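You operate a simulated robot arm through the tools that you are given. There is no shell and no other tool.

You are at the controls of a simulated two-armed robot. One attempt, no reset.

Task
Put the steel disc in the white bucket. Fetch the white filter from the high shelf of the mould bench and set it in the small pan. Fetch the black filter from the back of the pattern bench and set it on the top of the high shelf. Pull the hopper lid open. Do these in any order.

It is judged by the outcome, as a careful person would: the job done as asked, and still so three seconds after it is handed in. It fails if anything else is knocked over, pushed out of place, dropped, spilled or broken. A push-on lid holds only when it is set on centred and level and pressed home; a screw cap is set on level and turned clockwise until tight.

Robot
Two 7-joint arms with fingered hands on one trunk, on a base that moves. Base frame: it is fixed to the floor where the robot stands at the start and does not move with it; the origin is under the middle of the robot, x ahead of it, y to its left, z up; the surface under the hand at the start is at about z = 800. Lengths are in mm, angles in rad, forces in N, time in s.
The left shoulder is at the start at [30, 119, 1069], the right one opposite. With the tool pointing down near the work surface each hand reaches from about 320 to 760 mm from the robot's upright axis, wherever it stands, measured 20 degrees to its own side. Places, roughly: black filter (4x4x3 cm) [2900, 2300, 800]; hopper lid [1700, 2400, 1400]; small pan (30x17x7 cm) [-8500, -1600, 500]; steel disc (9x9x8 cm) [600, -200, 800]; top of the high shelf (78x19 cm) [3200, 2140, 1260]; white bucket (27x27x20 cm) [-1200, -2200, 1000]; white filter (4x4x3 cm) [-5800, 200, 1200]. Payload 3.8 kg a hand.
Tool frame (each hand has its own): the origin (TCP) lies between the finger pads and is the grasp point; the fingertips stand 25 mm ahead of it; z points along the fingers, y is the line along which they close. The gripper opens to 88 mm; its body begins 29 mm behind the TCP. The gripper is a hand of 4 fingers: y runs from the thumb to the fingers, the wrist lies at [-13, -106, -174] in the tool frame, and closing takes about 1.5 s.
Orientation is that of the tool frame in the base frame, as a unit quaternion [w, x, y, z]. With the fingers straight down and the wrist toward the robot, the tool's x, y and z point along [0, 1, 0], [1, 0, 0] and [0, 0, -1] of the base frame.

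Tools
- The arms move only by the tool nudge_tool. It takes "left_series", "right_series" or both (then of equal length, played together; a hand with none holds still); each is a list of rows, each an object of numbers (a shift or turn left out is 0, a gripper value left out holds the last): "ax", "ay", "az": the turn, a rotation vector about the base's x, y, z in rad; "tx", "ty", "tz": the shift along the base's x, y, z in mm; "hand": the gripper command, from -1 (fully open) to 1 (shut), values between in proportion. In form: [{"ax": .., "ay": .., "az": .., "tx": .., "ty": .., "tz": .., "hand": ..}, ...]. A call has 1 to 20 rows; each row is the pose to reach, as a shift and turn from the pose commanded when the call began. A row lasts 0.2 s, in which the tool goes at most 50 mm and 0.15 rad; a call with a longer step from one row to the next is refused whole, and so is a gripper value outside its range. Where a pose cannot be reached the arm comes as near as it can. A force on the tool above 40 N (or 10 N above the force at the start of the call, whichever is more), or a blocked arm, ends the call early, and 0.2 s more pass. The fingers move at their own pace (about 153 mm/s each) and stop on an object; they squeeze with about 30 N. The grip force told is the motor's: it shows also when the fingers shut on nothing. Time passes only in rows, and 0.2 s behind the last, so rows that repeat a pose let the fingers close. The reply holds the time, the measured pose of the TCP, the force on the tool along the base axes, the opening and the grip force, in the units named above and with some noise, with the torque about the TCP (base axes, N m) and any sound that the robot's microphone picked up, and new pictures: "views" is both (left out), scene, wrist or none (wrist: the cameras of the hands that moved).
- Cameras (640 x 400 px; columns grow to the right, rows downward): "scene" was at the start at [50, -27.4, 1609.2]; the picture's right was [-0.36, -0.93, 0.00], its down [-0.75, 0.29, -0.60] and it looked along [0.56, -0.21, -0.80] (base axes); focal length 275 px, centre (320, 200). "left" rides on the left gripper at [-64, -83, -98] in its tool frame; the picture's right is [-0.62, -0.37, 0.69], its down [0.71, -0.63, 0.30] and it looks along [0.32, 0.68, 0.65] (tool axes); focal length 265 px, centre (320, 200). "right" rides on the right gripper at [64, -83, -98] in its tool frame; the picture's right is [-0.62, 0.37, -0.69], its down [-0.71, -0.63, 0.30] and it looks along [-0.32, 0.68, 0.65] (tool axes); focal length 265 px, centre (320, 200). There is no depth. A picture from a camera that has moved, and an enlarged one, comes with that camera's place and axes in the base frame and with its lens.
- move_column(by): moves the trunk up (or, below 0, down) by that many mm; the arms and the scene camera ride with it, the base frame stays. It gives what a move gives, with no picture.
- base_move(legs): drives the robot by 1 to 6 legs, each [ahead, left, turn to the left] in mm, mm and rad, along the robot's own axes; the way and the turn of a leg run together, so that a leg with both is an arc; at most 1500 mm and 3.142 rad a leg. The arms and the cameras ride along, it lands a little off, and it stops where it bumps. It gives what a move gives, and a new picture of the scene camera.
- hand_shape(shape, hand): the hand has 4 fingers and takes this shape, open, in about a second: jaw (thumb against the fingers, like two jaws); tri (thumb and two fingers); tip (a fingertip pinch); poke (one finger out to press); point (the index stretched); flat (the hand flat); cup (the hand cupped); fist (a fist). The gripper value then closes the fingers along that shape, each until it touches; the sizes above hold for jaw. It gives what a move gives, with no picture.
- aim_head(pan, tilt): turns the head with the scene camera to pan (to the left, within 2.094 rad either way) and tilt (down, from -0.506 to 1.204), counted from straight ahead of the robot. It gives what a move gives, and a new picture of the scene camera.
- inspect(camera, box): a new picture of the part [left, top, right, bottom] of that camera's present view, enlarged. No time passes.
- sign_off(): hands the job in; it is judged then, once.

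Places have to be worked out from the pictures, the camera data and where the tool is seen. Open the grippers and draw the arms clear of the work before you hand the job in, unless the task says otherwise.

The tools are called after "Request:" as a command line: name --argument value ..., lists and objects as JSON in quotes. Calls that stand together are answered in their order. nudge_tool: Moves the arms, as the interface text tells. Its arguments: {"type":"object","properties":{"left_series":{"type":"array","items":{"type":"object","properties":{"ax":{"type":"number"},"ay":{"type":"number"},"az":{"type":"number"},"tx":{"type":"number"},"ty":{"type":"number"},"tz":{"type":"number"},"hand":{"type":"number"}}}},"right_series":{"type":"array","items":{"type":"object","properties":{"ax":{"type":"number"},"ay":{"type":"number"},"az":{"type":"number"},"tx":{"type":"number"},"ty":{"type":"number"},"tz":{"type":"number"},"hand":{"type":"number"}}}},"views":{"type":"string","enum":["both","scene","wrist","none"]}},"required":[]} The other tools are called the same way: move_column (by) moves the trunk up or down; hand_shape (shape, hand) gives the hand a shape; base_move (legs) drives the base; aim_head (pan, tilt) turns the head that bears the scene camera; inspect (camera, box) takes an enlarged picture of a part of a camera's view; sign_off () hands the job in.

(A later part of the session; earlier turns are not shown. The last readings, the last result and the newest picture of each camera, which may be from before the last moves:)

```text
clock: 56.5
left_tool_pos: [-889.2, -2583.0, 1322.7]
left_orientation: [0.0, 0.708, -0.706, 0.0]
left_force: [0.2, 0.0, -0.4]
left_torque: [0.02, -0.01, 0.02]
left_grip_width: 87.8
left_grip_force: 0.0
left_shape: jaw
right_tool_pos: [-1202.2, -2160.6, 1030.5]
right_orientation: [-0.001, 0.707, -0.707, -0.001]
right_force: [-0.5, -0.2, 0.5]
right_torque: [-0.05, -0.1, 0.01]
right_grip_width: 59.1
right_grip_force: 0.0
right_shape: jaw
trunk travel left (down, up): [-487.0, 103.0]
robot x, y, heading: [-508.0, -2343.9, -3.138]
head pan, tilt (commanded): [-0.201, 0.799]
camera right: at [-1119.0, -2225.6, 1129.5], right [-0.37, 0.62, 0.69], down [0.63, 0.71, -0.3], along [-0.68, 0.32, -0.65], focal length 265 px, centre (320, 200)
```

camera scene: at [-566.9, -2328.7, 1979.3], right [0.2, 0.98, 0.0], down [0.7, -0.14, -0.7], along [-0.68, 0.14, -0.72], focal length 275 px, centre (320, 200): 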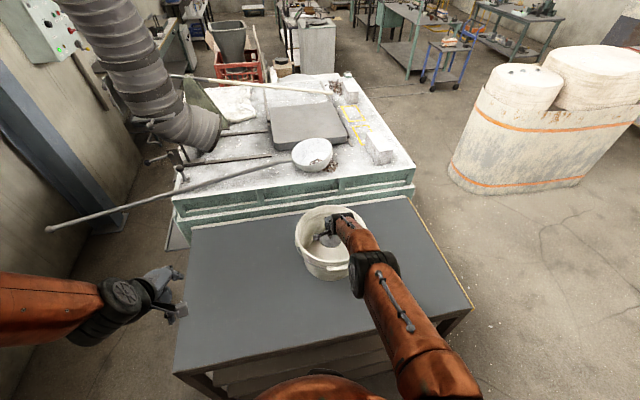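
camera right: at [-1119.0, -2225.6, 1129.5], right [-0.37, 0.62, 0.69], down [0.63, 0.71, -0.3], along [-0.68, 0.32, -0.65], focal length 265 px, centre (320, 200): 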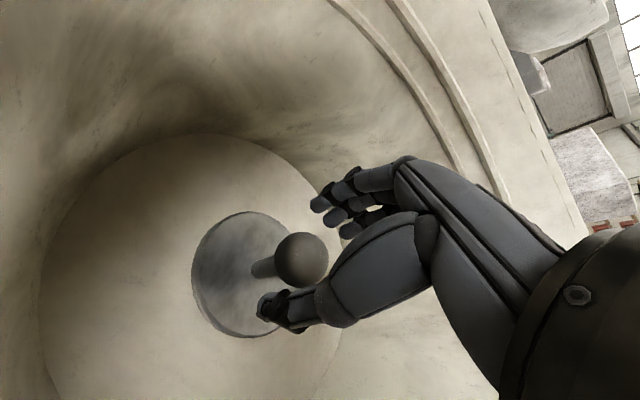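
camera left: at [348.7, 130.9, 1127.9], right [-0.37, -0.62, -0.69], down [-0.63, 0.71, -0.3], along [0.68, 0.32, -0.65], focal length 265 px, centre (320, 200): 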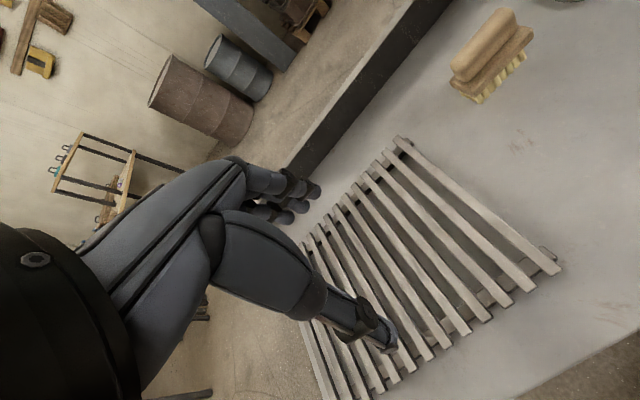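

The disc stands upright on the bucket floor, free of the fingers. I'll raise the trunk straight up, then lift the hand and draw it back to the travel position.

Request:
move_column --by 100

Request:
nudge_tool --right_series '[{"tz": 40}, {"tz": 80}, {"tz": 120}, {"tz": 160}, {"tx": 20, "tz": 190}, {"tx": 60, "tz": 210}, {"tx": 105, "tz": 225}, {"tx": 150, "tz": 240}, {"tx": 195, "tz": 255}, {"tx": 240, "tz": 270}, {"tx": 285, "tz": 280}, {"tx": 320, "tz": 290}]' --views "both"

```text
clock: 57.9
left_tool_pos: [-889.2, -2583.9, 1421.8]
left_orientation: [0.0, 0.708, -0.706, 0.0]
left_force: [-0.4, 0.6, 0.3]
left_torque: [-0.01, 0.01, 0.03]
left_grip_width: 87.5
left_grip_force: 0.1
left_shape: jaw
right_tool_pos: [-1203.9, -2161.1, 1130.2]
right_orientation: [-0.001, 0.707, -0.707, 0.0]
right_force: [-0.3, 0.9, -0.5]
right_torque: [-0.03, -0.02, 0.0]
right_grip_width: 59.1
right_grip_force: 0.1
right_shape: jaw
trunk travel left (down, up): [-587.0, 3.0]
robot x, y, heading: [-503.6, -2340.2, -3.134]
head pan, tilt (commanded): [-0.201, 0.799]
```

```text
clock: 60.5
left_tool_pos: [-888.0, -2583.0, 1422.6]
left_orientation: [0.0, 0.708, -0.706, 0.0]
left_force: [0.4, 0.4, -0.1]
left_torque: [0.02, -0.02, -0.04]
left_grip_width: 87.6
left_grip_force: 0.0
left_shape: jaw
right_tool_pos: [-885.8, -2160.0, 1420.4]
right_orientation: [-0.001, 0.708, -0.706, 0.0]
right_force: [-0.2, -0.2, 0.1]
right_torque: [-0.04, 0.01, -0.02]
right_grip_width: 59.3
right_grip_force: 0.0
right_shape: jaw
right hand out of reach, approached as far as the arm can: row 12
trunk travel left (down, up): [-587.0, 3.0]
robot x, y, heading: [-510.1, -2343.5, -3.14]
head pan, tilt (commanded): [-0.201, 0.799]
camera scene: at [-563.8, -2328.4, 1981.4], right [0.2, 0.98, 0.0], down [0.7, -0.14, -0.7], along [-0.68, 0.14, -0.72], focal length 275 px, centre (320, 200)
camera right: at [-802.9, -2225.1, 1518.8], right [-0.37, 0.62, 0.69], down [0.63, 0.71, -0.3], along [-0.68, 0.32, -0.66], focal length 265 px, centre (320, 200)
```

scene: 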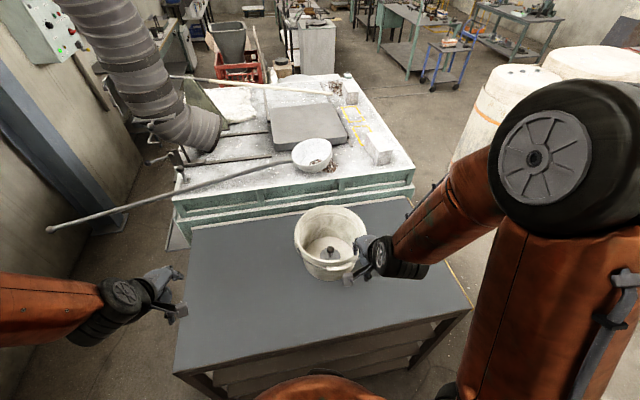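
right: 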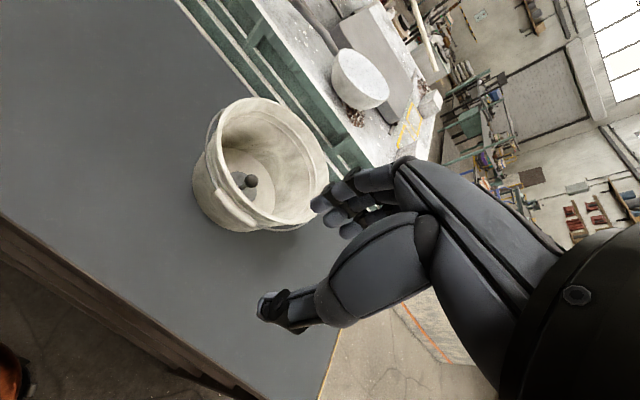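

The disc stands in the bucket, and that part is done. I'll back off, slide to the mouth of the passage between the furnace and the white bag, and survey the way ahead.

Request:
base_move --legs '[[-180, 0, 0], [0, -1390, 0]]'

Request:
aim_head --pan 0.0 --tilt 0.4

```text
clock: 68.6
left_tool_pos: [-697.6, -1168.6, 1421.9]
left_orientation: [0.0, -0.7, 0.714, -0.001]
left_force: [-0.3, -0.5, 0.0]
left_torque: [0.05, 0.04, 0.01]
left_grip_width: 87.8
left_grip_force: 0.1
left_shape: jaw
right_tool_pos: [-688.6, -746.6, 1418.8]
right_orientation: [0.001, -0.7, 0.714, -0.001]
right_force: [0.8, -0.4, -0.9]
right_torque: [-0.04, 0.04, -0.01]
right_grip_width: 59.2
right_grip_force: 0.0
right_shape: jaw
trunk travel left (down, up): [-587.0, 3.0]
robot x, y, heading: [-310.8, -936.5, 3.123]
head pan, tilt (commanded): [-0.201, 0.799]
camera scene: at [-369.7, -920.7, 1981.4], right [0.22, 0.98, 0.0], down [0.7, -0.16, -0.7], along [-0.68, 0.15, -0.72], focal length 275 px, centre (320, 200)
```

scene: 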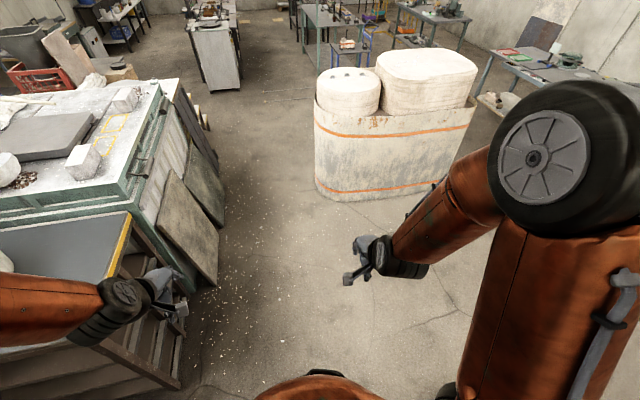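

```text
clock: 69.4
left_tool_pos: [-697.7, -1168.3, 1422.4]
left_orientation: [-0.001, -0.7, 0.714, 0.001]
left_force: [-0.4, 0.4, -0.1]
left_torque: [-0.01, 0.03, -0.02]
left_grip_width: 87.6
left_grip_force: 0.0
left_shape: jaw
right_tool_pos: [-688.9, -745.7, 1420.1]
right_orientation: [0.001, -0.7, 0.714, 0.0]
right_force: [-0.2, -0.3, 0.4]
right_torque: [0.02, -0.01, -0.01]
right_grip_width: 59.0
right_grip_force: 0.0
right_shape: jaw
trunk travel left (down, up): [-587.0, 3.0]
robot x, y, heading: [-315.5, -936.9, 3.123]
head pan, tilt (commanded): [0.0, 0.4]
camera scene: at [-383.5, -935.3, 2016.4], right [0.02, 1.0, 0.0], down [0.39, -0.01, -0.92], along [-0.92, 0.02, -0.39], focal length 275 px, centre (320, 200)
```

scene: 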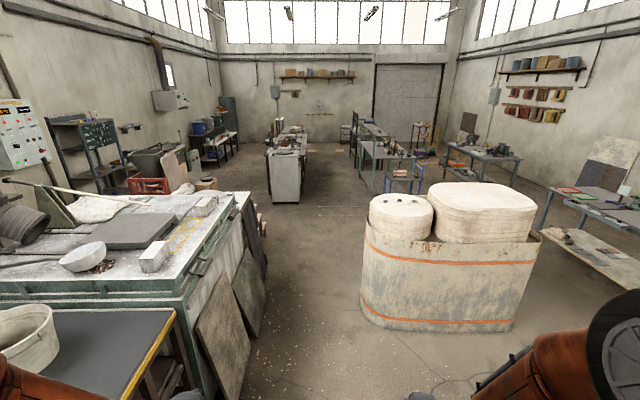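

The passage between the leaning boards (y about -1480) and the bag (y about -490) is clear, roughly 1 m wide. I'll enlarge the far area to plan the route to the mould bench.

Request:
inspect --camera "scene" --box '[240, 90, 480, 240]'

Request:
inspect --camera "scene" --box '[330, 100, 450, 200]'

```text
2.67 times, centred on (360, 165) of scene
camera zoom: at [-383.5, -935.3, 2016.4], right [0.02, 1.0, 0.0], down [0.39, -0.01, -0.92], along [-0.92, 0.02, -0.39], focal length 734 px, centre (213, 293)
```

zoom: 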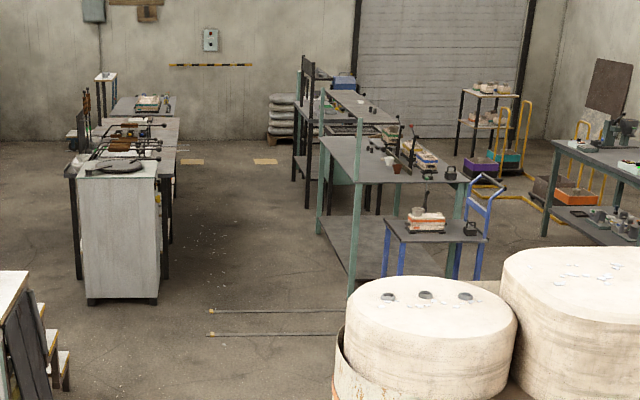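

```text
4.00 times, centred on (390, 150) of scene
camera zoom: at [-383.5, -935.3, 2016.4], right [0.02, 1.0, 0.0], down [0.39, -0.01, -0.92], along [-0.92, 0.02, -0.39], focal length 1101 px, centre (40, 400)
```

zoom: 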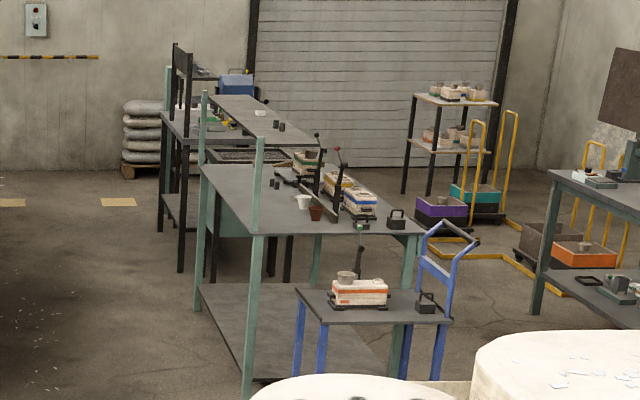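

The mould bench is the green-legged one with a raised shelf near [-5800, 200]; two thin rods seem to lie on the floor before it around x = -4500 to -4850. I'll drive through the passage to about x = -3000 and look again.

Request:
base_move --legs '[[0, 45, 0.018], [1400, 0, 0]]'

```text
clock: 76.9
left_tool_pos: [-2093.1, -1226.1, 1421.8]
left_orientation: [0.0, 0.709, -0.705, 0.0]
left_force: [0.2, -1.4, 0.1]
left_torque: [0.03, 0.01, -0.06]
left_grip_width: 87.4
left_grip_force: 0.1
left_shape: jaw
right_tool_pos: [-2094.5, -803.1, 1420.4]
right_orientation: [-0.002, 0.709, -0.705, 0.001]
right_force: [0.3, 0.0, 0.3]
right_torque: [0.01, -0.02, 0.03]
right_grip_width: 59.1
right_grip_force: 0.1
right_shape: jaw
trunk travel left (down, up): [-587.0, 3.0]
robot x, y, heading: [-1713.0, -984.8, -3.131]
head pan, tilt (commanded): [0.0, 0.4]
camera scene: at [-1785.0, -985.3, 2016.5], right [-0.01, 1.0, 0.0], down [0.39, 0.0, -0.92], along [-0.92, -0.01, -0.39], focal length 275 px, centre (320, 200)
```

scene: 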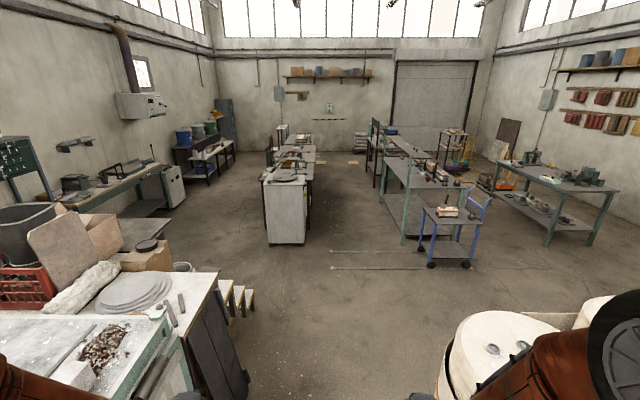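

I'll take a closer look at the two thin lines on the floor and the cart to judge whether they are objects in the way.

Request:
inspect --camera "scene" --box '[310, 170, 510, 295]'

Request:
inspect --camera "scene" --box '[230, 110, 430, 235]'

```text
3.20 times, centred on (410, 232) of scene
camera zoom: at [-1785.0, -985.3, 2016.5], right [-0.01, 1.0, 0.0], down [0.39, 0.0, -0.92], along [-0.92, -0.01, -0.39], focal length 881 px, centre (32, 96)
```

zoom: 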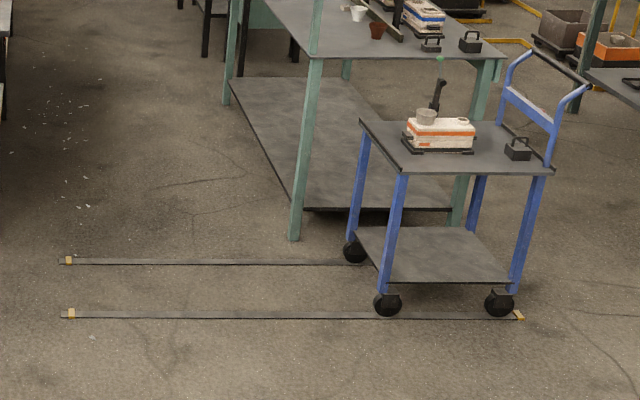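

```text
3.20 times, centred on (330, 172) of scene
camera zoom: at [-1785.0, -985.3, 2016.5], right [-0.01, 1.0, 0.0], down [0.39, 0.0, -0.92], along [-0.92, -0.01, -0.39], focal length 881 px, centre (288, 288)
```

zoom: 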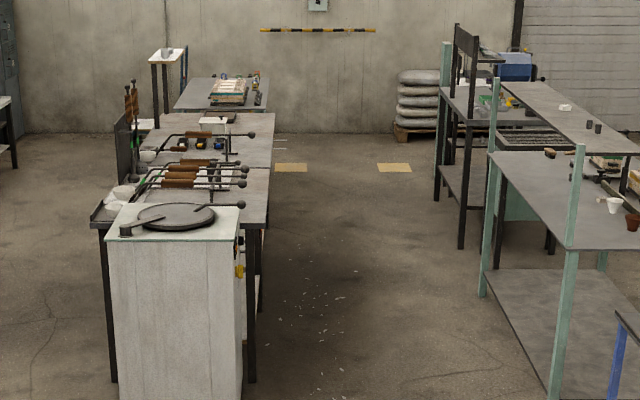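

The lines are low rails carrying the blue cart, ending near y = -870; the aisle between the cabinet bench and the mould bench is about 1.3 m wide. I'll drive on through the passage and line up with that aisle.

Request:
base_move --legs '[[1500, 0, -0.01], [500, -385, 0]]'

```text
clock: 87.3
left_tool_pos: [-4059.5, -857.0, 1421.8]
left_orientation: [0.001, 0.708, -0.706, 0.0]
left_force: [-0.3, -0.8, -0.2]
left_torque: [-0.04, 0.0, -0.02]
left_grip_width: 87.6
left_grip_force: 0.1
left_shape: jaw
right_tool_pos: [-4059.8, -434.8, 1419.1]
right_orientation: [-0.001, 0.708, -0.706, 0.001]
right_force: [-0.8, 0.5, 0.6]
right_torque: [-0.02, 0.01, -0.01]
right_grip_width: 59.4
right_grip_force: 0.2
right_shape: jaw
trunk travel left (down, up): [-587.0, 3.0]
robot x, y, heading: [-3678.2, -613.5, -3.138]
head pan, tilt (commanded): [0.0, 0.4]
camera scene: at [-3750.9, -618.6, 2016.5], right [0.0, 1.0, 0.0], down [0.39, 0.0, -0.92], along [-0.92, 0.0, -0.39], focal length 275 px, centre (320, 200)
```

scene: 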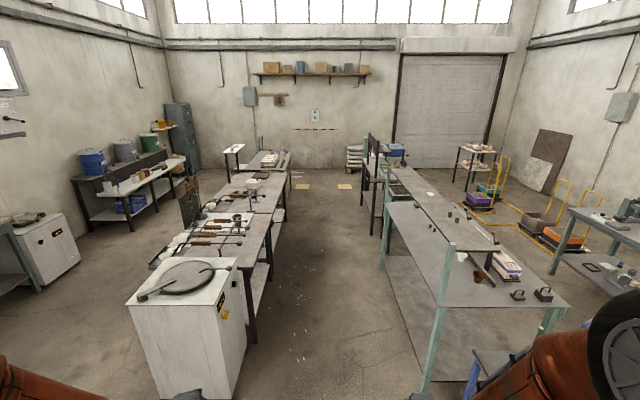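

I'm now in line with the aisle. I'll look down at the floor ahead to check the rails before crossing.

Request:
aim_head --pan 0.0 --tilt 0.9

```text
clock: 88.2
left_tool_pos: [-4061.8, -857.0, 1421.6]
left_orientation: [-0.001, 0.708, -0.706, 0.001]
left_force: [-0.4, 0.3, -0.4]
left_torque: [0.02, 0.0, -0.02]
left_grip_width: 87.6
left_grip_force: 0.1
left_shape: jaw
right_tool_pos: [-4061.7, -433.9, 1420.2]
right_orientation: [-0.001, 0.709, -0.705, 0.001]
right_force: [0.2, 0.8, -0.3]
right_torque: [0.01, -0.03, -0.04]
right_grip_width: 59.0
right_grip_force: 0.1
right_shape: jaw
trunk travel left (down, up): [-587.0, 3.0]
robot x, y, heading: [-3681.8, -613.5, -3.139]
head pan, tilt (commanded): [0.0, 0.901]
camera scene: at [-3735.4, -617.3, 1973.5], right [0.0, 1.0, 0.0], down [0.78, 0.0, -0.62], along [-0.62, 0.0, -0.78], focal length 275 px, centre (320, 200)
```

scene: 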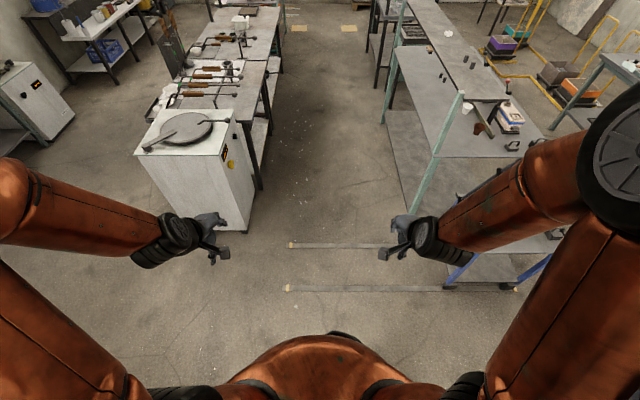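

The rails are flat strips with plenty of free aisle beyond. I'll drive ahead slowly across them and check whether the base is held up.

Request:
base_move --legs '[[700, 0, 0], [700, 0, 0]]'

```text
clock: 95.4
left_tool_pos: [-5439.3, -846.2, 1423.0]
left_orientation: [0.001, -0.702, 0.712, 0.0]
left_force: [-0.7, -0.2, 0.4]
left_torque: [-0.03, 0.03, 0.01]
left_grip_width: 87.5
left_grip_force: 0.1
left_shape: jaw
right_tool_pos: [-5432.7, -425.3, 1419.5]
right_orientation: [0.001, -0.701, 0.713, -0.001]
right_force: [-0.7, -0.1, 0.6]
right_torque: [-0.02, -0.02, -0.02]
right_grip_width: 59.1
right_grip_force: 0.0
right_shape: jaw
trunk travel left (down, up): [-587.0, 3.0]
robot x, y, heading: [-5054.5, -614.1, 3.127]
head pan, tilt (commanded): [0.0, 0.901]
camera scene: at [-5109.2, -613.1, 1973.5], right [0.02, 1.0, 0.0], down [0.78, -0.01, -0.62], along [-0.62, 0.01, -0.78], focal length 275 px, centre (320, 200)
```

scene: 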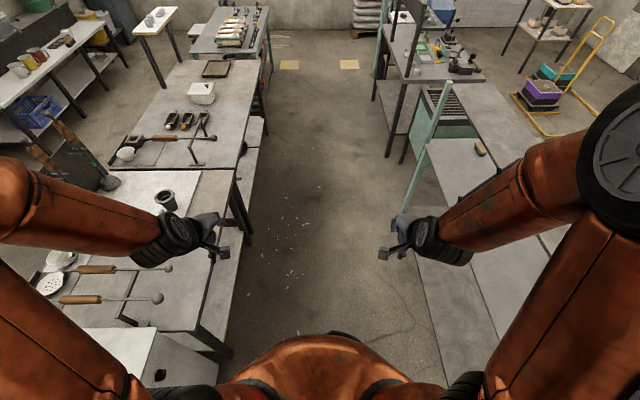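

The base crossed the rails freely. I'll go on up the aisle to near x = -5950, centre in it, and turn to face the mould bench.

Request:
base_move --legs '[[890, -130, 0], [0, 0, -1.556]]'

Request:
aim_head --pan -0.2 --tilt 0.75

```text
clock: 103.9
left_tool_pos: [-6176.3, -89.0, 1420.9]
left_orientation: [0.0, -0.004, 1.0, 0.0]
left_force: [0.3, 0.6, -0.3]
left_torque: [-0.04, 0.0, -0.05]
left_grip_width: 87.8
left_grip_force: 0.1
left_shape: jaw
right_tool_pos: [-5756.3, -87.7, 1419.8]
right_orientation: [-0.001, -0.004, 1.0, -0.001]
right_force: [0.0, -1.6, -0.6]
right_torque: [-0.01, -0.04, 0.0]
right_grip_width: 59.0
right_grip_force: 0.1
right_shape: jaw
trunk travel left (down, up): [-587.0, 3.0]
robot x, y, heading: [-5935.5, -471.1, 1.583]
head pan, tilt (commanded): [0.0, 0.901]
camera scene: at [-5935.6, -415.0, 1973.4], right [1.0, 0.01, 0.0], down [0.01, -0.78, -0.62], along [-0.01, 0.62, -0.78], focal length 275 px, centre (320, 200)
```

scene: 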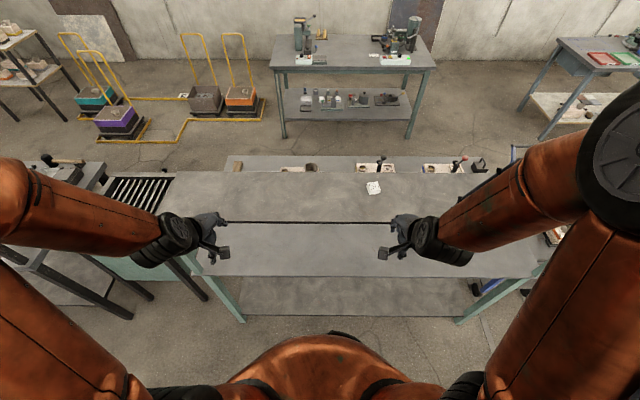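

```text
clock: 104.6
left_tool_pos: [-6177.6, -89.9, 1421.8]
left_orientation: [0.0, -0.004, 1.0, 0.0]
left_force: [0.0, 0.8, 0.6]
left_torque: [-0.02, -0.02, 0.0]
left_grip_width: 87.6
left_grip_force: 0.1
left_shape: jaw
right_tool_pos: [-5755.3, -88.1, 1420.3]
right_orientation: [0.0, -0.004, 1.0, -0.002]
right_force: [0.2, -0.5, -0.1]
right_torque: [0.04, 0.0, 0.01]
right_grip_width: 59.2
right_grip_force: 0.0
right_shape: jaw
trunk travel left (down, up): [-587.0, 3.0]
robot x, y, heading: [-5933.8, -471.5, 1.573]
head pan, tilt (commanded): [-0.201, 0.75]
camera scene: at [-5919.0, -409.1, 1985.3], right [0.98, -0.19, 0.0], down [-0.13, -0.67, -0.73], along [0.14, 0.72, -0.68], focal length 275 px, centre (320, 200)
```

scene: 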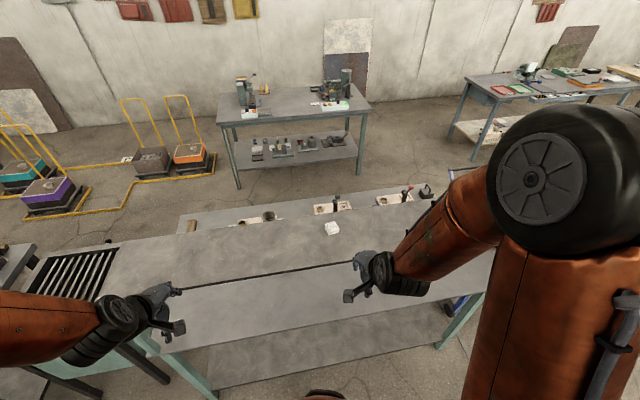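

Facing the mould bench, the white filter is on the high shelf near pixel (332, 229), about [-5748, 245, 1215]. I'll enlarge the shelf for detail.

Request:
inspect --camera "scene" --box '[240, 170, 440, 295]'

Request:
inspect --camera "right" --box '[0, 0, 640, 400]'

```text
3.20 times, centred on (340, 232) of scene
camera zoom: at [-5919.0, -409.1, 1985.3], right [0.98, -0.19, 0.0], down [-0.13, -0.67, -0.73], along [0.14, 0.72, -0.68], focal length 881 px, centre (256, 96)
```

zoom: 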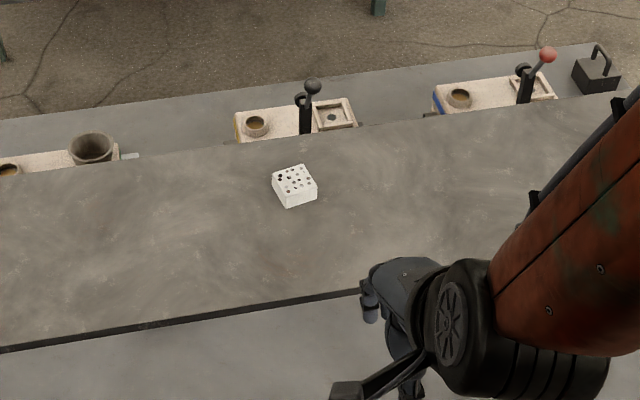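

```text
1.00 times, centred on (320, 200) of right (not enlarged: the box is as wide or as high as the picture)
camera zoom: at [-5818.9, -171.1, 1518.5], right [0.62, 0.38, 0.69], down [0.72, -0.62, -0.3], along [0.32, 0.68, -0.66], focal length 265 px, centre (320, 200)
```

zoom: 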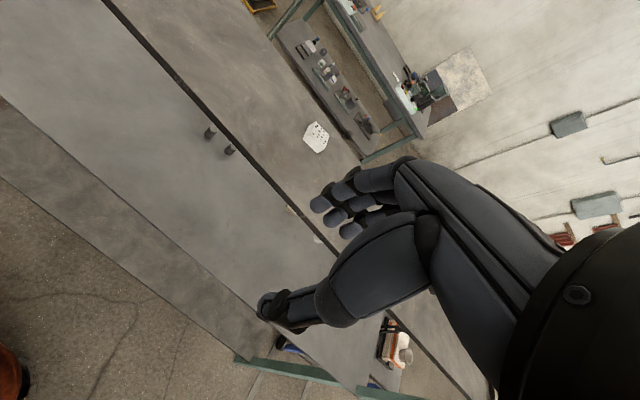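

Both cameras agree on the filter at about [-5748, 246, 1214], turned roughly 14° to the shelf, with the shelf top near z = 1200. I'll move the base 110 mm closer for comfortable reach.

Request:
base_move --legs '[[110, 0, 0]]'

```text
clock: 105.8
left_tool_pos: [-6180.4, 18.8, 1422.5]
left_orientation: [0.0, -0.006, 1.0, 0.0]
left_force: [1.2, -0.1, 0.2]
left_torque: [0.0, 0.0, -0.02]
left_grip_width: 87.8
left_grip_force: 0.1
left_shape: jaw
right_tool_pos: [-5757.9, 22.3, 1420.4]
right_orientation: [0.0, -0.006, 1.0, -0.001]
right_force: [-0.3, -0.4, 0.4]
right_torque: [0.02, 0.0, -0.01]
right_grip_width: 59.0
right_grip_force: 0.2
right_shape: jaw
trunk travel left (down, up): [-587.0, 3.0]
robot x, y, heading: [-5935.7, -358.2, 1.589]
head pan, tilt (commanded): [-0.201, 0.75]
camera scene: at [-5920.2, -300.7, 1985.4], right [0.98, -0.19, 0.0], down [-0.13, -0.67, -0.73], along [0.14, 0.72, -0.68], focal length 275 px, centre (320, 200)
```

scene: 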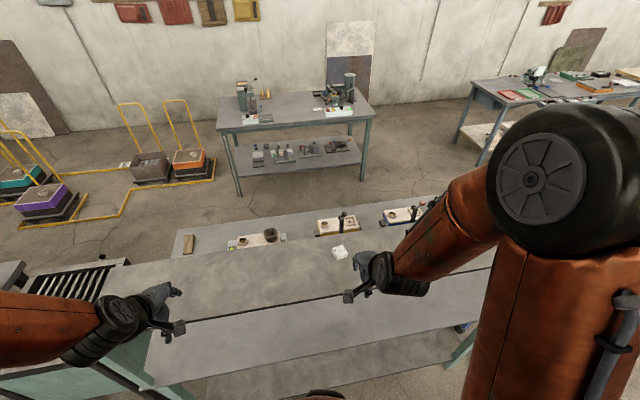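

I'll bring the right hand over the filter at about z = 1300, opening it and turning it about 13° to match the filter's sides.

Request:
nudge_tool --right_series '[{"tx": 2, "ty": 35, "tz": -10, "az": 0.04, "hand": -1}, {"tx": 4, "ty": 75, "tz": -25, "az": 0.08}, {"tx": 6, "ty": 115, "tz": -45, "az": 0.12}, {"tx": 8, "ty": 155, "tz": -70, "az": 0.16}, {"tx": 9, "ty": 193, "tz": -95, "az": 0.2}, {"tx": 10, "ty": 224, "tz": -115, "az": 0.23}, {"tx": 10, "ty": 224, "tz": -115, "az": 0.23}]'

```text
clock: 107.4
left_tool_pos: [-6181.5, 18.6, 1422.6]
left_orientation: [0.0, -0.006, 1.0, 0.0]
left_force: [-0.2, -0.7, -0.2]
left_torque: [-0.01, 0.0, -0.01]
left_grip_width: 87.6
left_grip_force: 0.0
left_shape: jaw
right_tool_pos: [-5747.3, 248.7, 1304.3]
right_orientation: [0.0, -0.121, 0.993, -0.002]
right_force: [0.3, -0.2, 0.2]
right_torque: [-0.03, -0.02, -0.02]
right_grip_width: 87.6
right_grip_force: 0.0
right_shape: jaw
trunk travel left (down, up): [-587.0, 3.0]
robot x, y, heading: [-5937.2, -359.6, 1.584]
head pan, tilt (commanded): [-0.201, 0.75]
camera scene: at [-5920.4, -298.9, 1985.4], right [0.98, -0.19, 0.0], down [-0.13, -0.67, -0.73], along [0.14, 0.72, -0.68], focal length 275 px, centre (320, 200)
camera right: at [-5790.6, 152.2, 1403.1], right [0.51, 0.51, 0.69], down [0.84, -0.44, -0.3], along [0.15, 0.74, -0.66], focal length 265 px, centre (320, 200)
```

scene: 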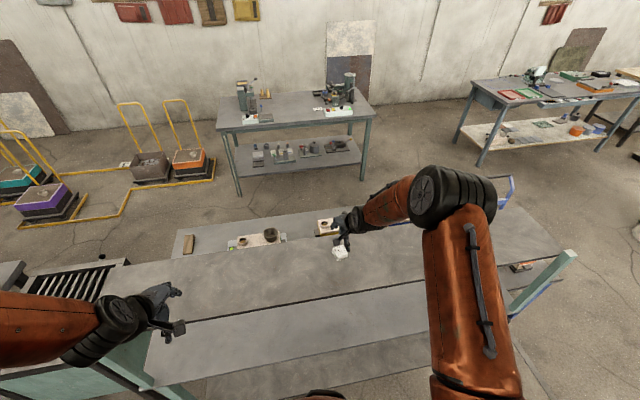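
right: 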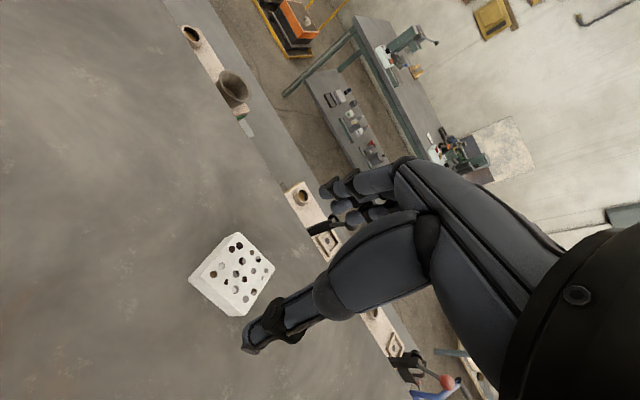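

The hand hovers above the filter, which I place at about [-5747, 241]. I'll enlarge the wrist view to check its alignment with the fingers.

Request:
inspect --camera "right" --box '[170, 210, 330, 350]'

```text
2.86 times, centred on (250, 280) of right
camera zoom: at [-5790.6, 152.2, 1403.1], right [0.51, 0.51, 0.69], down [0.84, -0.44, -0.3], along [0.15, 0.74, -0.66], focal length 758 px, centre (520, -29)
```

zoom: 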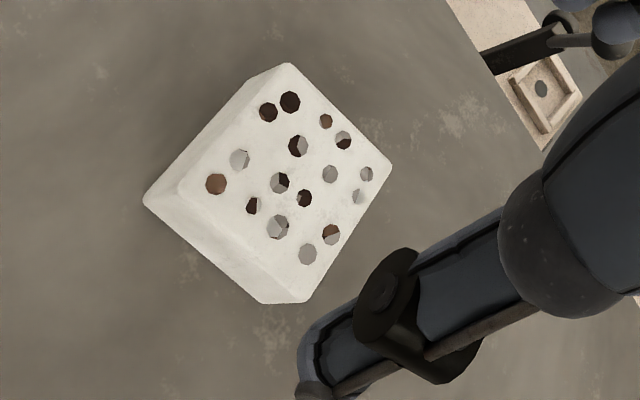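

The filter's centre is at about [-5749, 239], turned 11.5°, with a top face of 40 mm. I'll correct by 10 mm and a slight turn, descend with the fingertips just above the shelf, and close.

Request:
nudge_tool --right_series '[{"tx": -2, "ty": -10, "tz": -15, "az": -0.04, "hand": -1}, {"tx": -2, "ty": -10, "tz": -35, "az": -0.04}, {"tx": -2, "ty": -10, "tz": -55, "az": -0.04}, {"tx": -2, "ty": -10, "tz": -72, "az": -0.04}, {"tx": -2, "ty": -10, "tz": -72, "az": -0.04}]'

```text
clock: 108.6
left_tool_pos: [-6180.9, 16.6, 1422.0]
left_orientation: [0.0, -0.006, 1.0, 0.0]
left_force: [0.4, 0.7, 0.1]
left_torque: [0.02, 0.02, 0.02]
left_grip_width: 87.8
left_grip_force: 0.0
left_shape: jaw
right_tool_pos: [-5749.9, 238.7, 1237.2]
right_orientation: [0.0, -0.1, 0.995, 0.005]
right_force: [2.2, -3.0, 31.2]
right_torque: [1.16, -0.02, -0.09]
right_grip_width: 85.3
right_grip_force: 0.0
right_shape: jaw
trunk travel left (down, up): [-587.0, 3.0]
robot x, y, heading: [-5932.5, -360.6, 1.58]
head pan, tilt (commanded): [-0.201, 0.75]
camera scene: at [-5920.9, -303.4, 1985.9], right [0.98, -0.19, 0.0], down [-0.13, -0.67, -0.73], along [0.14, 0.72, -0.68], focal length 275 px, centre (320, 200)
camera right: at [-5797.2, 143.1, 1335.0], right [0.53, 0.48, 0.7], down [0.83, -0.47, -0.31], along [0.18, 0.74, -0.65], focal length 265 px, centre (320, 200)
```

scene: 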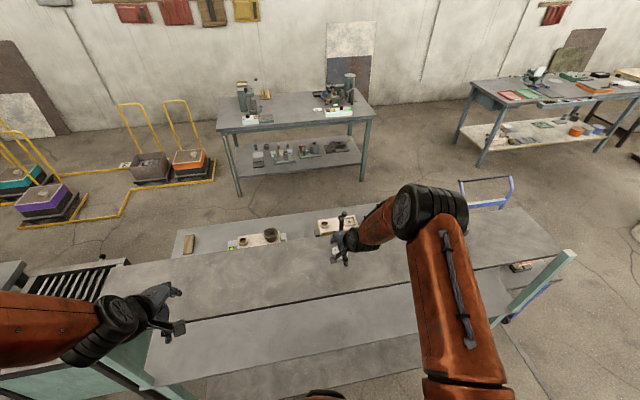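
right: 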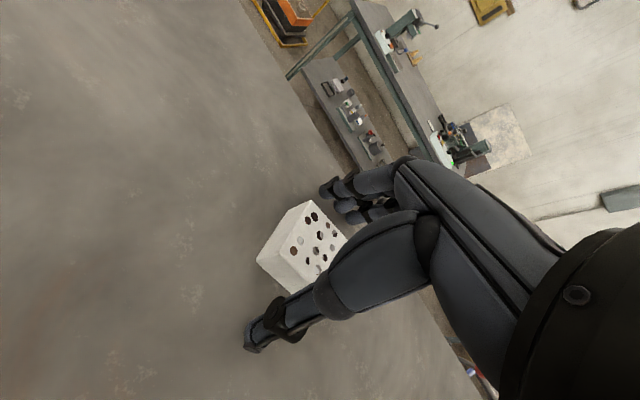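

Force built to 31 N at z = 1237, so the far fingertips touched the shelf, putting the shelf top near z = 1211. I'll raise 12 mm to unload and look at how the filter sits between the fingers.

Request:
nudge_tool --right_series '[{"tz": 6, "hand": -1}, {"tz": 13}, {"tz": 13}]' --views "none"

Request:
inspect --camera "right" --box '[220, 160, 400, 360]'

```text
clock: 109.4
left_tool_pos: [-6179.6, 19.0, 1422.2]
left_orientation: [0.0, -0.007, 1.0, 0.001]
left_force: [0.5, -0.5, -0.3]
left_torque: [-0.02, -0.01, 0.04]
left_grip_width: 87.7
left_grip_force: 0.0
left_shape: jaw
right_tool_pos: [-5750.4, 237.3, 1244.4]
right_orientation: [-0.001, -0.1, 0.995, -0.004]
right_force: [0.5, -0.7, 0.2]
right_torque: [0.02, -0.02, 0.01]
right_grip_width: 88.0
right_grip_force: 0.1
right_shape: jaw
trunk travel left (down, up): [-587.0, 3.0]
robot x, y, heading: [-5935.8, -359.7, 1.582]
head pan, tilt (commanded): [-0.201, 0.75]
```

```text
2.00 times, centred on (310, 260) of right
camera zoom: at [-5796.5, 142.8, 1343.0], right [0.53, 0.49, 0.69], down [0.83, -0.48, -0.3], along [0.18, 0.73, -0.66], focal length 531 px, centre (340, 80)
```

zoom: 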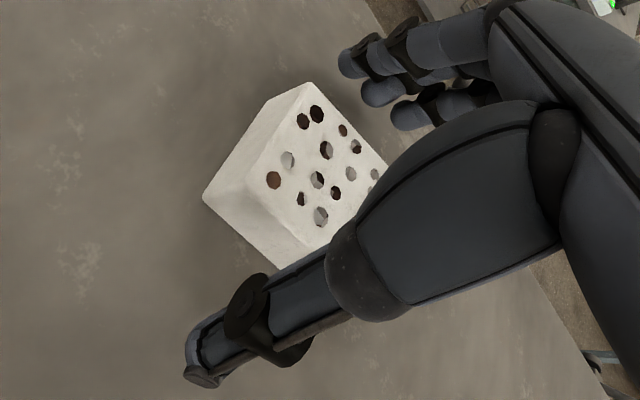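

The filter is centred between thumb and fingers. I'll close on it at this height.

Request:
nudge_tool --right_series '[{"tz": -2, "hand": 0.0}, {"tz": -2, "hand": 0.4}, {"tz": -2, "hand": 1}, {"tz": -2, "hand": 1}, {"tz": -2, "hand": 1}, {"tz": -2, "hand": 1}, {"tz": -2, "hand": 1}, {"tz": -2, "hand": 1}, {"tz": -2, "hand": 1}]' --views "wrist"

```text
clock: 111.4
left_tool_pos: [-6180.1, 18.9, 1422.7]
left_orientation: [0.0, -0.006, 1.0, 0.0]
left_force: [-0.2, 0.0, -0.4]
left_torque: [-0.01, 0.0, 0.01]
left_grip_width: 87.6
left_grip_force: 0.0
left_shape: jaw
right_tool_pos: [-5750.5, 237.9, 1242.8]
right_orientation: [0.0, -0.101, 0.995, -0.001]
right_force: [0.3, 0.4, -0.4]
right_torque: [0.0, 0.0, 0.0]
right_grip_width: 33.8
right_grip_force: 30.1
right_shape: jaw
trunk travel left (down, up): [-587.0, 3.0]
robot x, y, heading: [-5934.6, -354.9, 1.581]
head pan, tilt (commanded): [-0.201, 0.75]
camera right: at [-5796.7, 143.8, 1342.0], right [0.53, 0.49, 0.69], down [0.83, -0.48, -0.3], along [0.18, 0.73, -0.66], focal length 265 px, centre (320, 200)
```

right: 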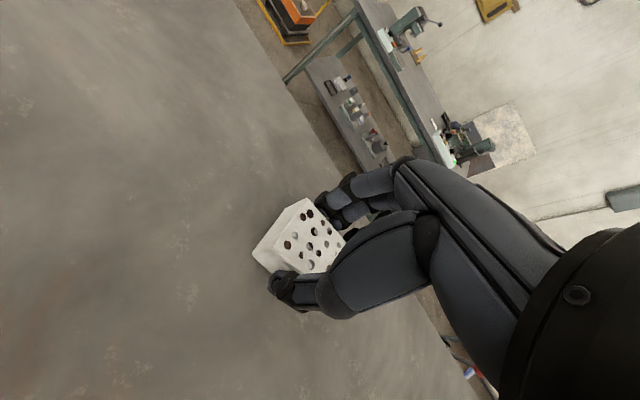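

The fingers hold the filter with 30 N. I'll lift it straight up and check that it comes along.

Request:
nudge_tool --right_series '[{"tz": 12, "hand": 1}, {"tz": 28}, {"tz": 48}, {"tz": 75}, {"tz": 105}, {"tz": 135}, {"tz": 135}]' --views "wrist"

```text
clock: 113.0
left_tool_pos: [-6180.5, 19.1, 1421.1]
left_orientation: [0.0, -0.005, 1.0, -0.001]
left_force: [-0.1, 0.1, -0.2]
left_torque: [-0.03, 0.0, 0.0]
left_grip_width: 87.4
left_grip_force: 0.1
left_shape: jaw
right_tool_pos: [-5750.6, 236.5, 1377.4]
right_orientation: [0.001, -0.102, 0.995, -0.002]
right_force: [0.0, -0.2, 0.3]
right_torque: [-0.04, 0.0, -0.02]
right_grip_width: 33.9
right_grip_force: 30.0
right_shape: jaw
trunk travel left (down, up): [-587.0, 3.0]
robot x, y, heading: [-5938.6, -360.0, 1.586]
head pan, tilt (commanded): [-0.201, 0.75]
camera right: at [-5796.6, 142.4, 1477.2], right [0.53, 0.49, 0.69], down [0.83, -0.48, -0.3], along [0.18, 0.73, -0.66], focal length 265 px, centre (320, 200)
```

right: 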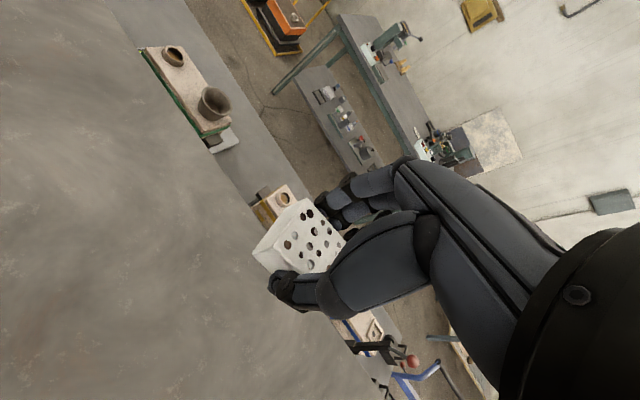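

The filter is lifted and steady. I'll draw it back to the travel position, back off to mid-aisle and turn toward the far end to look for the small pan.

Request:
nudge_tool --right_series '[{"ty": -40, "tz": 10, "hand": 1}, {"ty": -85, "tz": 20}, {"ty": -130, "tz": 30}, {"ty": -175, "tz": 40}, {"ty": -214, "tz": 43}, {"ty": -214, "tz": 43}]' --views "none"

Request:
base_move --legs '[[-130, 0, 0], [0, 0, 1.56]]'

Request:
aim_head --pan 0.15 --tilt 0.5

```text
clock: 114.4
left_tool_pos: [-6181.1, 19.8, 1422.8]
left_orientation: [0.0, -0.006, 1.0, -0.001]
left_force: [-0.5, 0.5, 0.5]
left_torque: [0.04, 0.0, 0.02]
left_grip_width: 87.6
left_grip_force: 0.1
left_shape: jaw
right_tool_pos: [-5748.7, 25.8, 1421.4]
right_orientation: [0.0, -0.1, 0.995, -0.002]
right_force: [-0.8, 0.3, -0.2]
right_torque: [-0.01, 0.02, 0.04]
right_grip_width: 33.7
right_grip_force: 29.6
right_shape: jaw
trunk travel left (down, up): [-587.0, 3.0]
robot x, y, heading: [-5937.1, -360.8, 1.581]
head pan, tilt (commanded): [-0.201, 0.75]
```

```text
clock: 119.5
left_tool_pos: [-6314.9, -731.9, 1421.6]
left_orientation: [0.0, 0.711, -0.703, 0.0]
left_force: [0.2, -0.4, -0.7]
left_torque: [0.0, -0.01, -0.01]
left_grip_width: 87.5
left_grip_force: 0.1
left_shape: jaw
right_tool_pos: [-6318.8, -300.2, 1421.4]
right_orientation: [-0.001, 0.774, -0.633, 0.001]
right_force: [0.3, 0.5, -0.2]
right_torque: [-0.02, -0.03, 0.02]
right_grip_width: 33.5
right_grip_force: 30.3
right_shape: jaw
trunk travel left (down, up): [-587.0, 3.0]
robot x, y, heading: [-5934.0, -489.2, -3.136]
head pan, tilt (commanded): [-0.201, 0.75]
camera scene: at [-5996.3, -473.4, 1985.3], right [0.19, 0.98, 0.0], down [0.67, -0.13, -0.73], along [-0.72, 0.14, -0.68], focal length 275 px, centre (320, 200)
```

scene: 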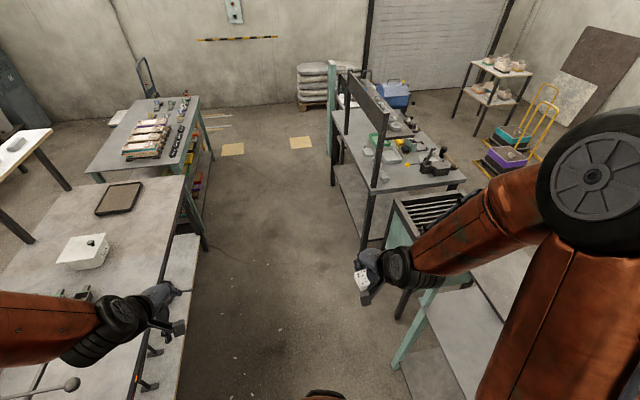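

```text
clock: 120.3
left_tool_pos: [-6316.2, -731.4, 1422.0]
left_orientation: [0.0, 0.71, -0.704, -0.001]
left_force: [-1.0, -0.5, -0.3]
left_torque: [-0.01, 0.0, -0.01]
left_grip_width: 87.8
left_grip_force: 0.1
left_shape: jaw
right_tool_pos: [-6320.3, -300.1, 1420.0]
right_orientation: [-0.001, 0.774, -0.633, 0.001]
right_force: [0.2, -0.4, 0.3]
right_torque: [-0.04, 0.0, -0.03]
right_grip_width: 33.6
right_grip_force: 30.1
right_shape: jaw
trunk travel left (down, up): [-587.0, 3.0]
robot x, y, heading: [-5934.8, -488.6, -3.13]
head pan, tilt (commanded): [0.15, 0.499]
camera scene: at [-6004.7, -503.8, 2007.3], right [-0.16, 0.99, 0.0], down [0.47, 0.08, -0.88], along [-0.87, -0.14, -0.48], focal length 275 px, centre (320, 200)
```

scene: 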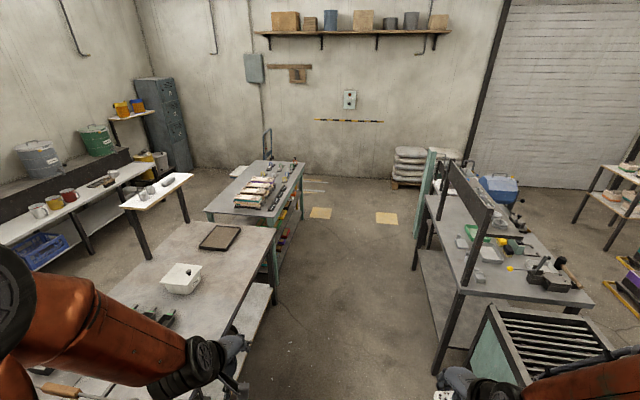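

I'll enlarge the far bench area where the small pan should be, around [-8500, -1600, 500].

Request:
inspect --camera "scene" --box '[180, 120, 340, 270]'

Request:
inspect --camera "scene" --box '[100, 140, 260, 300]'

```text
2.67 times, centred on (260, 195) of scene
camera zoom: at [-6004.7, -503.8, 2007.3], right [-0.16, 0.99, 0.0], down [0.47, 0.08, -0.88], along [-0.87, -0.14, -0.48], focal length 734 px, centre (480, 213)
```

zoom: 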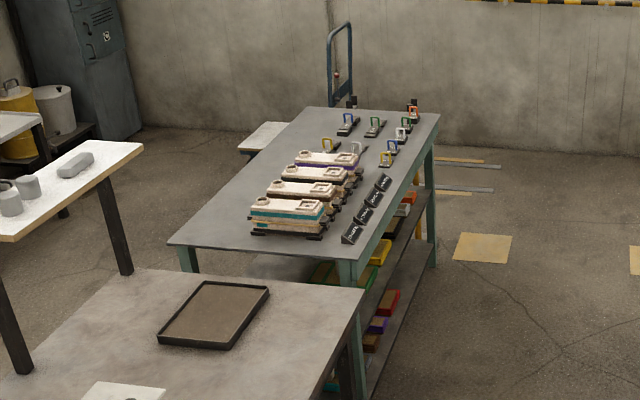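

```text
2.50 times, centred on (180, 220) of scene
camera zoom: at [-6004.7, -503.8, 2007.3], right [-0.16, 0.99, 0.0], down [0.47, 0.08, -0.88], along [-0.87, -0.14, -0.48], focal length 688 px, centre (670, 150)
```

zoom: 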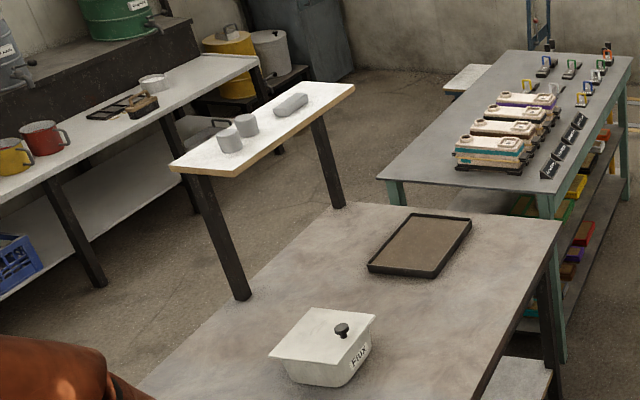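

The pan should be on the under-shelf of the far teal-legged bench (x -9100 to -7830, y -1805 to -1190). I'll drive along the aisle to look beneath its top.

Request:
base_move --legs '[[1500, 0, -0.01], [800, 0, 0]]'

Request:
aim_head --pan 1.3 --tilt 0.7

```text
clock: 131.5
left_tool_pos: [-8587.9, -737.6, 1422.7]
left_orientation: [0.0, 0.708, -0.706, 0.0]
left_force: [-0.2, 0.6, -1.3]
left_torque: [-0.01, 0.01, -0.02]
left_grip_width: 87.3
left_grip_force: 0.0
left_shape: jaw
right_tool_pos: [-8588.8, -306.6, 1421.5]
right_orientation: [-0.002, 0.771, -0.636, 0.001]
right_force: [0.7, 0.4, -0.8]
right_torque: [0.0, -0.05, -0.01]
right_grip_width: 33.4
right_grip_force: 29.9
right_shape: jaw
trunk travel left (down, up): [-587.0, 3.0]
robot x, y, heading: [-8206.4, -498.6, -3.139]
head pan, tilt (commanded): [0.15, 0.499]
camera scene: at [-8275.3, -510.9, 2007.4], right [-0.15, 0.99, 0.0], down [0.47, 0.07, -0.88], along [-0.87, -0.13, -0.48], focal length 275 px, centre (320, 200)
```

scene: 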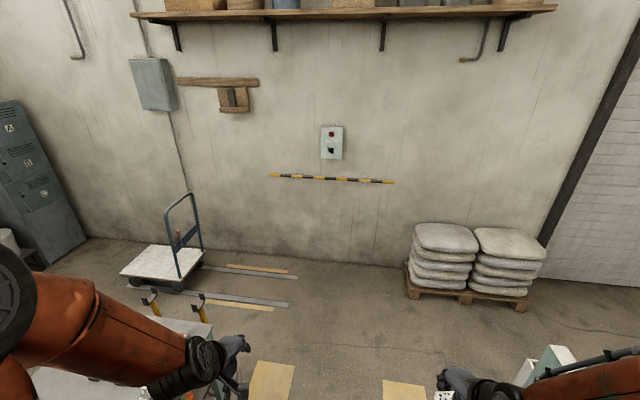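

```text
clock: 132.9
left_tool_pos: [-8588.2, -736.6, 1422.2]
left_orientation: [0.0, 0.708, -0.706, 0.001]
left_force: [0.8, 0.1, -0.7]
left_torque: [-0.02, -0.01, -0.03]
left_grip_width: 87.7
left_grip_force: 0.0
left_shape: jaw
right_tool_pos: [-8589.2, -305.3, 1420.7]
right_orientation: [-0.001, 0.771, -0.636, 0.001]
right_force: [-0.5, 0.5, 0.1]
right_torque: [-0.04, 0.0, 0.0]
right_grip_width: 33.7
right_grip_force: 30.3
right_shape: jaw
trunk travel left (down, up): [-587.0, 3.0]
robot x, y, heading: [-8205.4, -501.1, -3.137]
head pan, tilt (commanded): [1.3, 0.7]
camera scene: at [-8209.6, -579.1, 1989.6], right [-0.96, 0.27, 0.0], down [0.17, 0.62, -0.76], along [-0.2, -0.74, -0.64], focal length 275 px, centre (320, 200)
```

scene: 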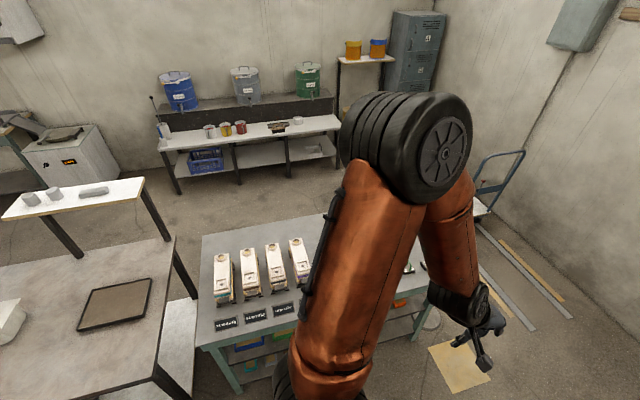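

The bench top hides the under-shelf from this side, and the pan lies nearer the bench's south edge, so I should approach from the south. I'll move to the bench's west end and check the gap between it and the hand cart by the wall.

Request:
base_move --legs '[[1100, 0, 0]]'

Request:
aim_head --pan 1.1 --tilt 0.8

```text
clock: 138.4
left_tool_pos: [-9667.1, -753.1, 1421.8]
left_orientation: [-0.001, 0.714, -0.701, 0.0]
left_force: [0.3, 0.5, -0.2]
left_torque: [-0.02, -0.04, 0.02]
left_grip_width: 87.6
left_grip_force: 0.1
left_shape: jaw
right_tool_pos: [-9675.3, -322.9, 1420.8]
right_orientation: [-0.002, 0.776, -0.63, 0.002]
right_force: [-0.1, 0.3, -0.1]
right_torque: [0.03, 0.01, -0.01]
right_grip_width: 33.6
right_grip_force: 30.1
right_shape: jaw
trunk travel left (down, up): [-587.0, 3.0]
robot x, y, heading: [-9290.8, -506.4, -3.129]
head pan, tilt (commanded): [1.3, 0.7]
camera scene: at [-9290.3, -589.8, 1989.6], right [-0.97, 0.25, 0.0], down [0.16, 0.62, -0.77], along [-0.19, -0.74, -0.64], focal length 275 px, centre (320, 200)
```

scene: 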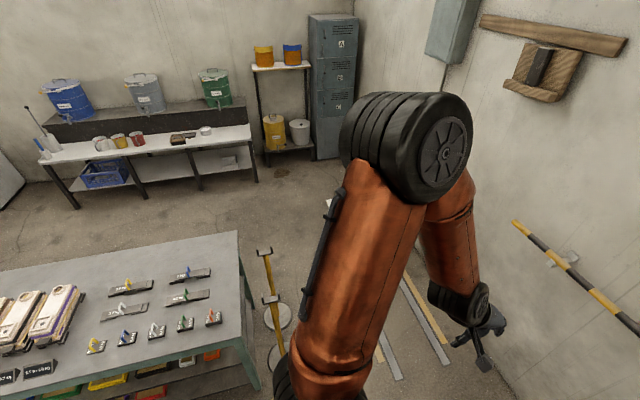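

```text
clock: 139.2
left_tool_pos: [-9668.2, -753.5, 1421.5]
left_orientation: [-0.001, 0.713, -0.701, 0.0]
left_force: [0.1, -0.1, 0.2]
left_torque: [-0.02, 0.01, 0.0]
left_grip_width: 87.5
left_grip_force: 0.0
left_shape: jaw
right_tool_pos: [-9676.3, -323.0, 1420.4]
right_orientation: [-0.001, 0.776, -0.63, 0.001]
right_force: [0.5, 0.4, -0.4]
right_torque: [0.04, 0.01, 0.01]
right_grip_width: 33.5
right_grip_force: 29.5
right_shape: jaw
trunk travel left (down, up): [-587.0, 3.0]
robot x, y, heading: [-9288.5, -504.4, -3.122]
head pan, tilt (commanded): [1.1, 0.799]
camera scene: at [-9305.7, -580.1, 1981.4], right [-0.9, 0.44, 0.0], down [0.31, 0.64, -0.7], along [-0.3, -0.63, -0.72], focal length 275 px, centre (320, 200)
```

scene: 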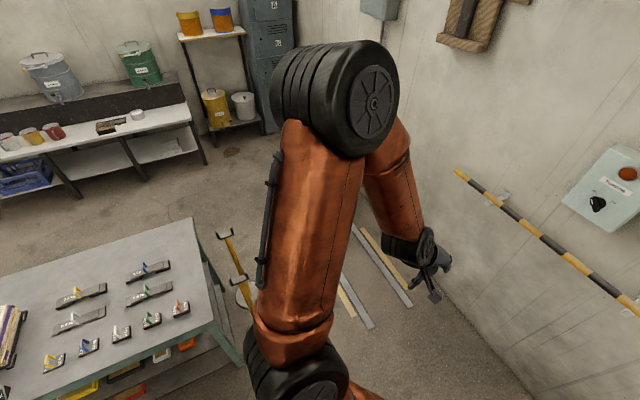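

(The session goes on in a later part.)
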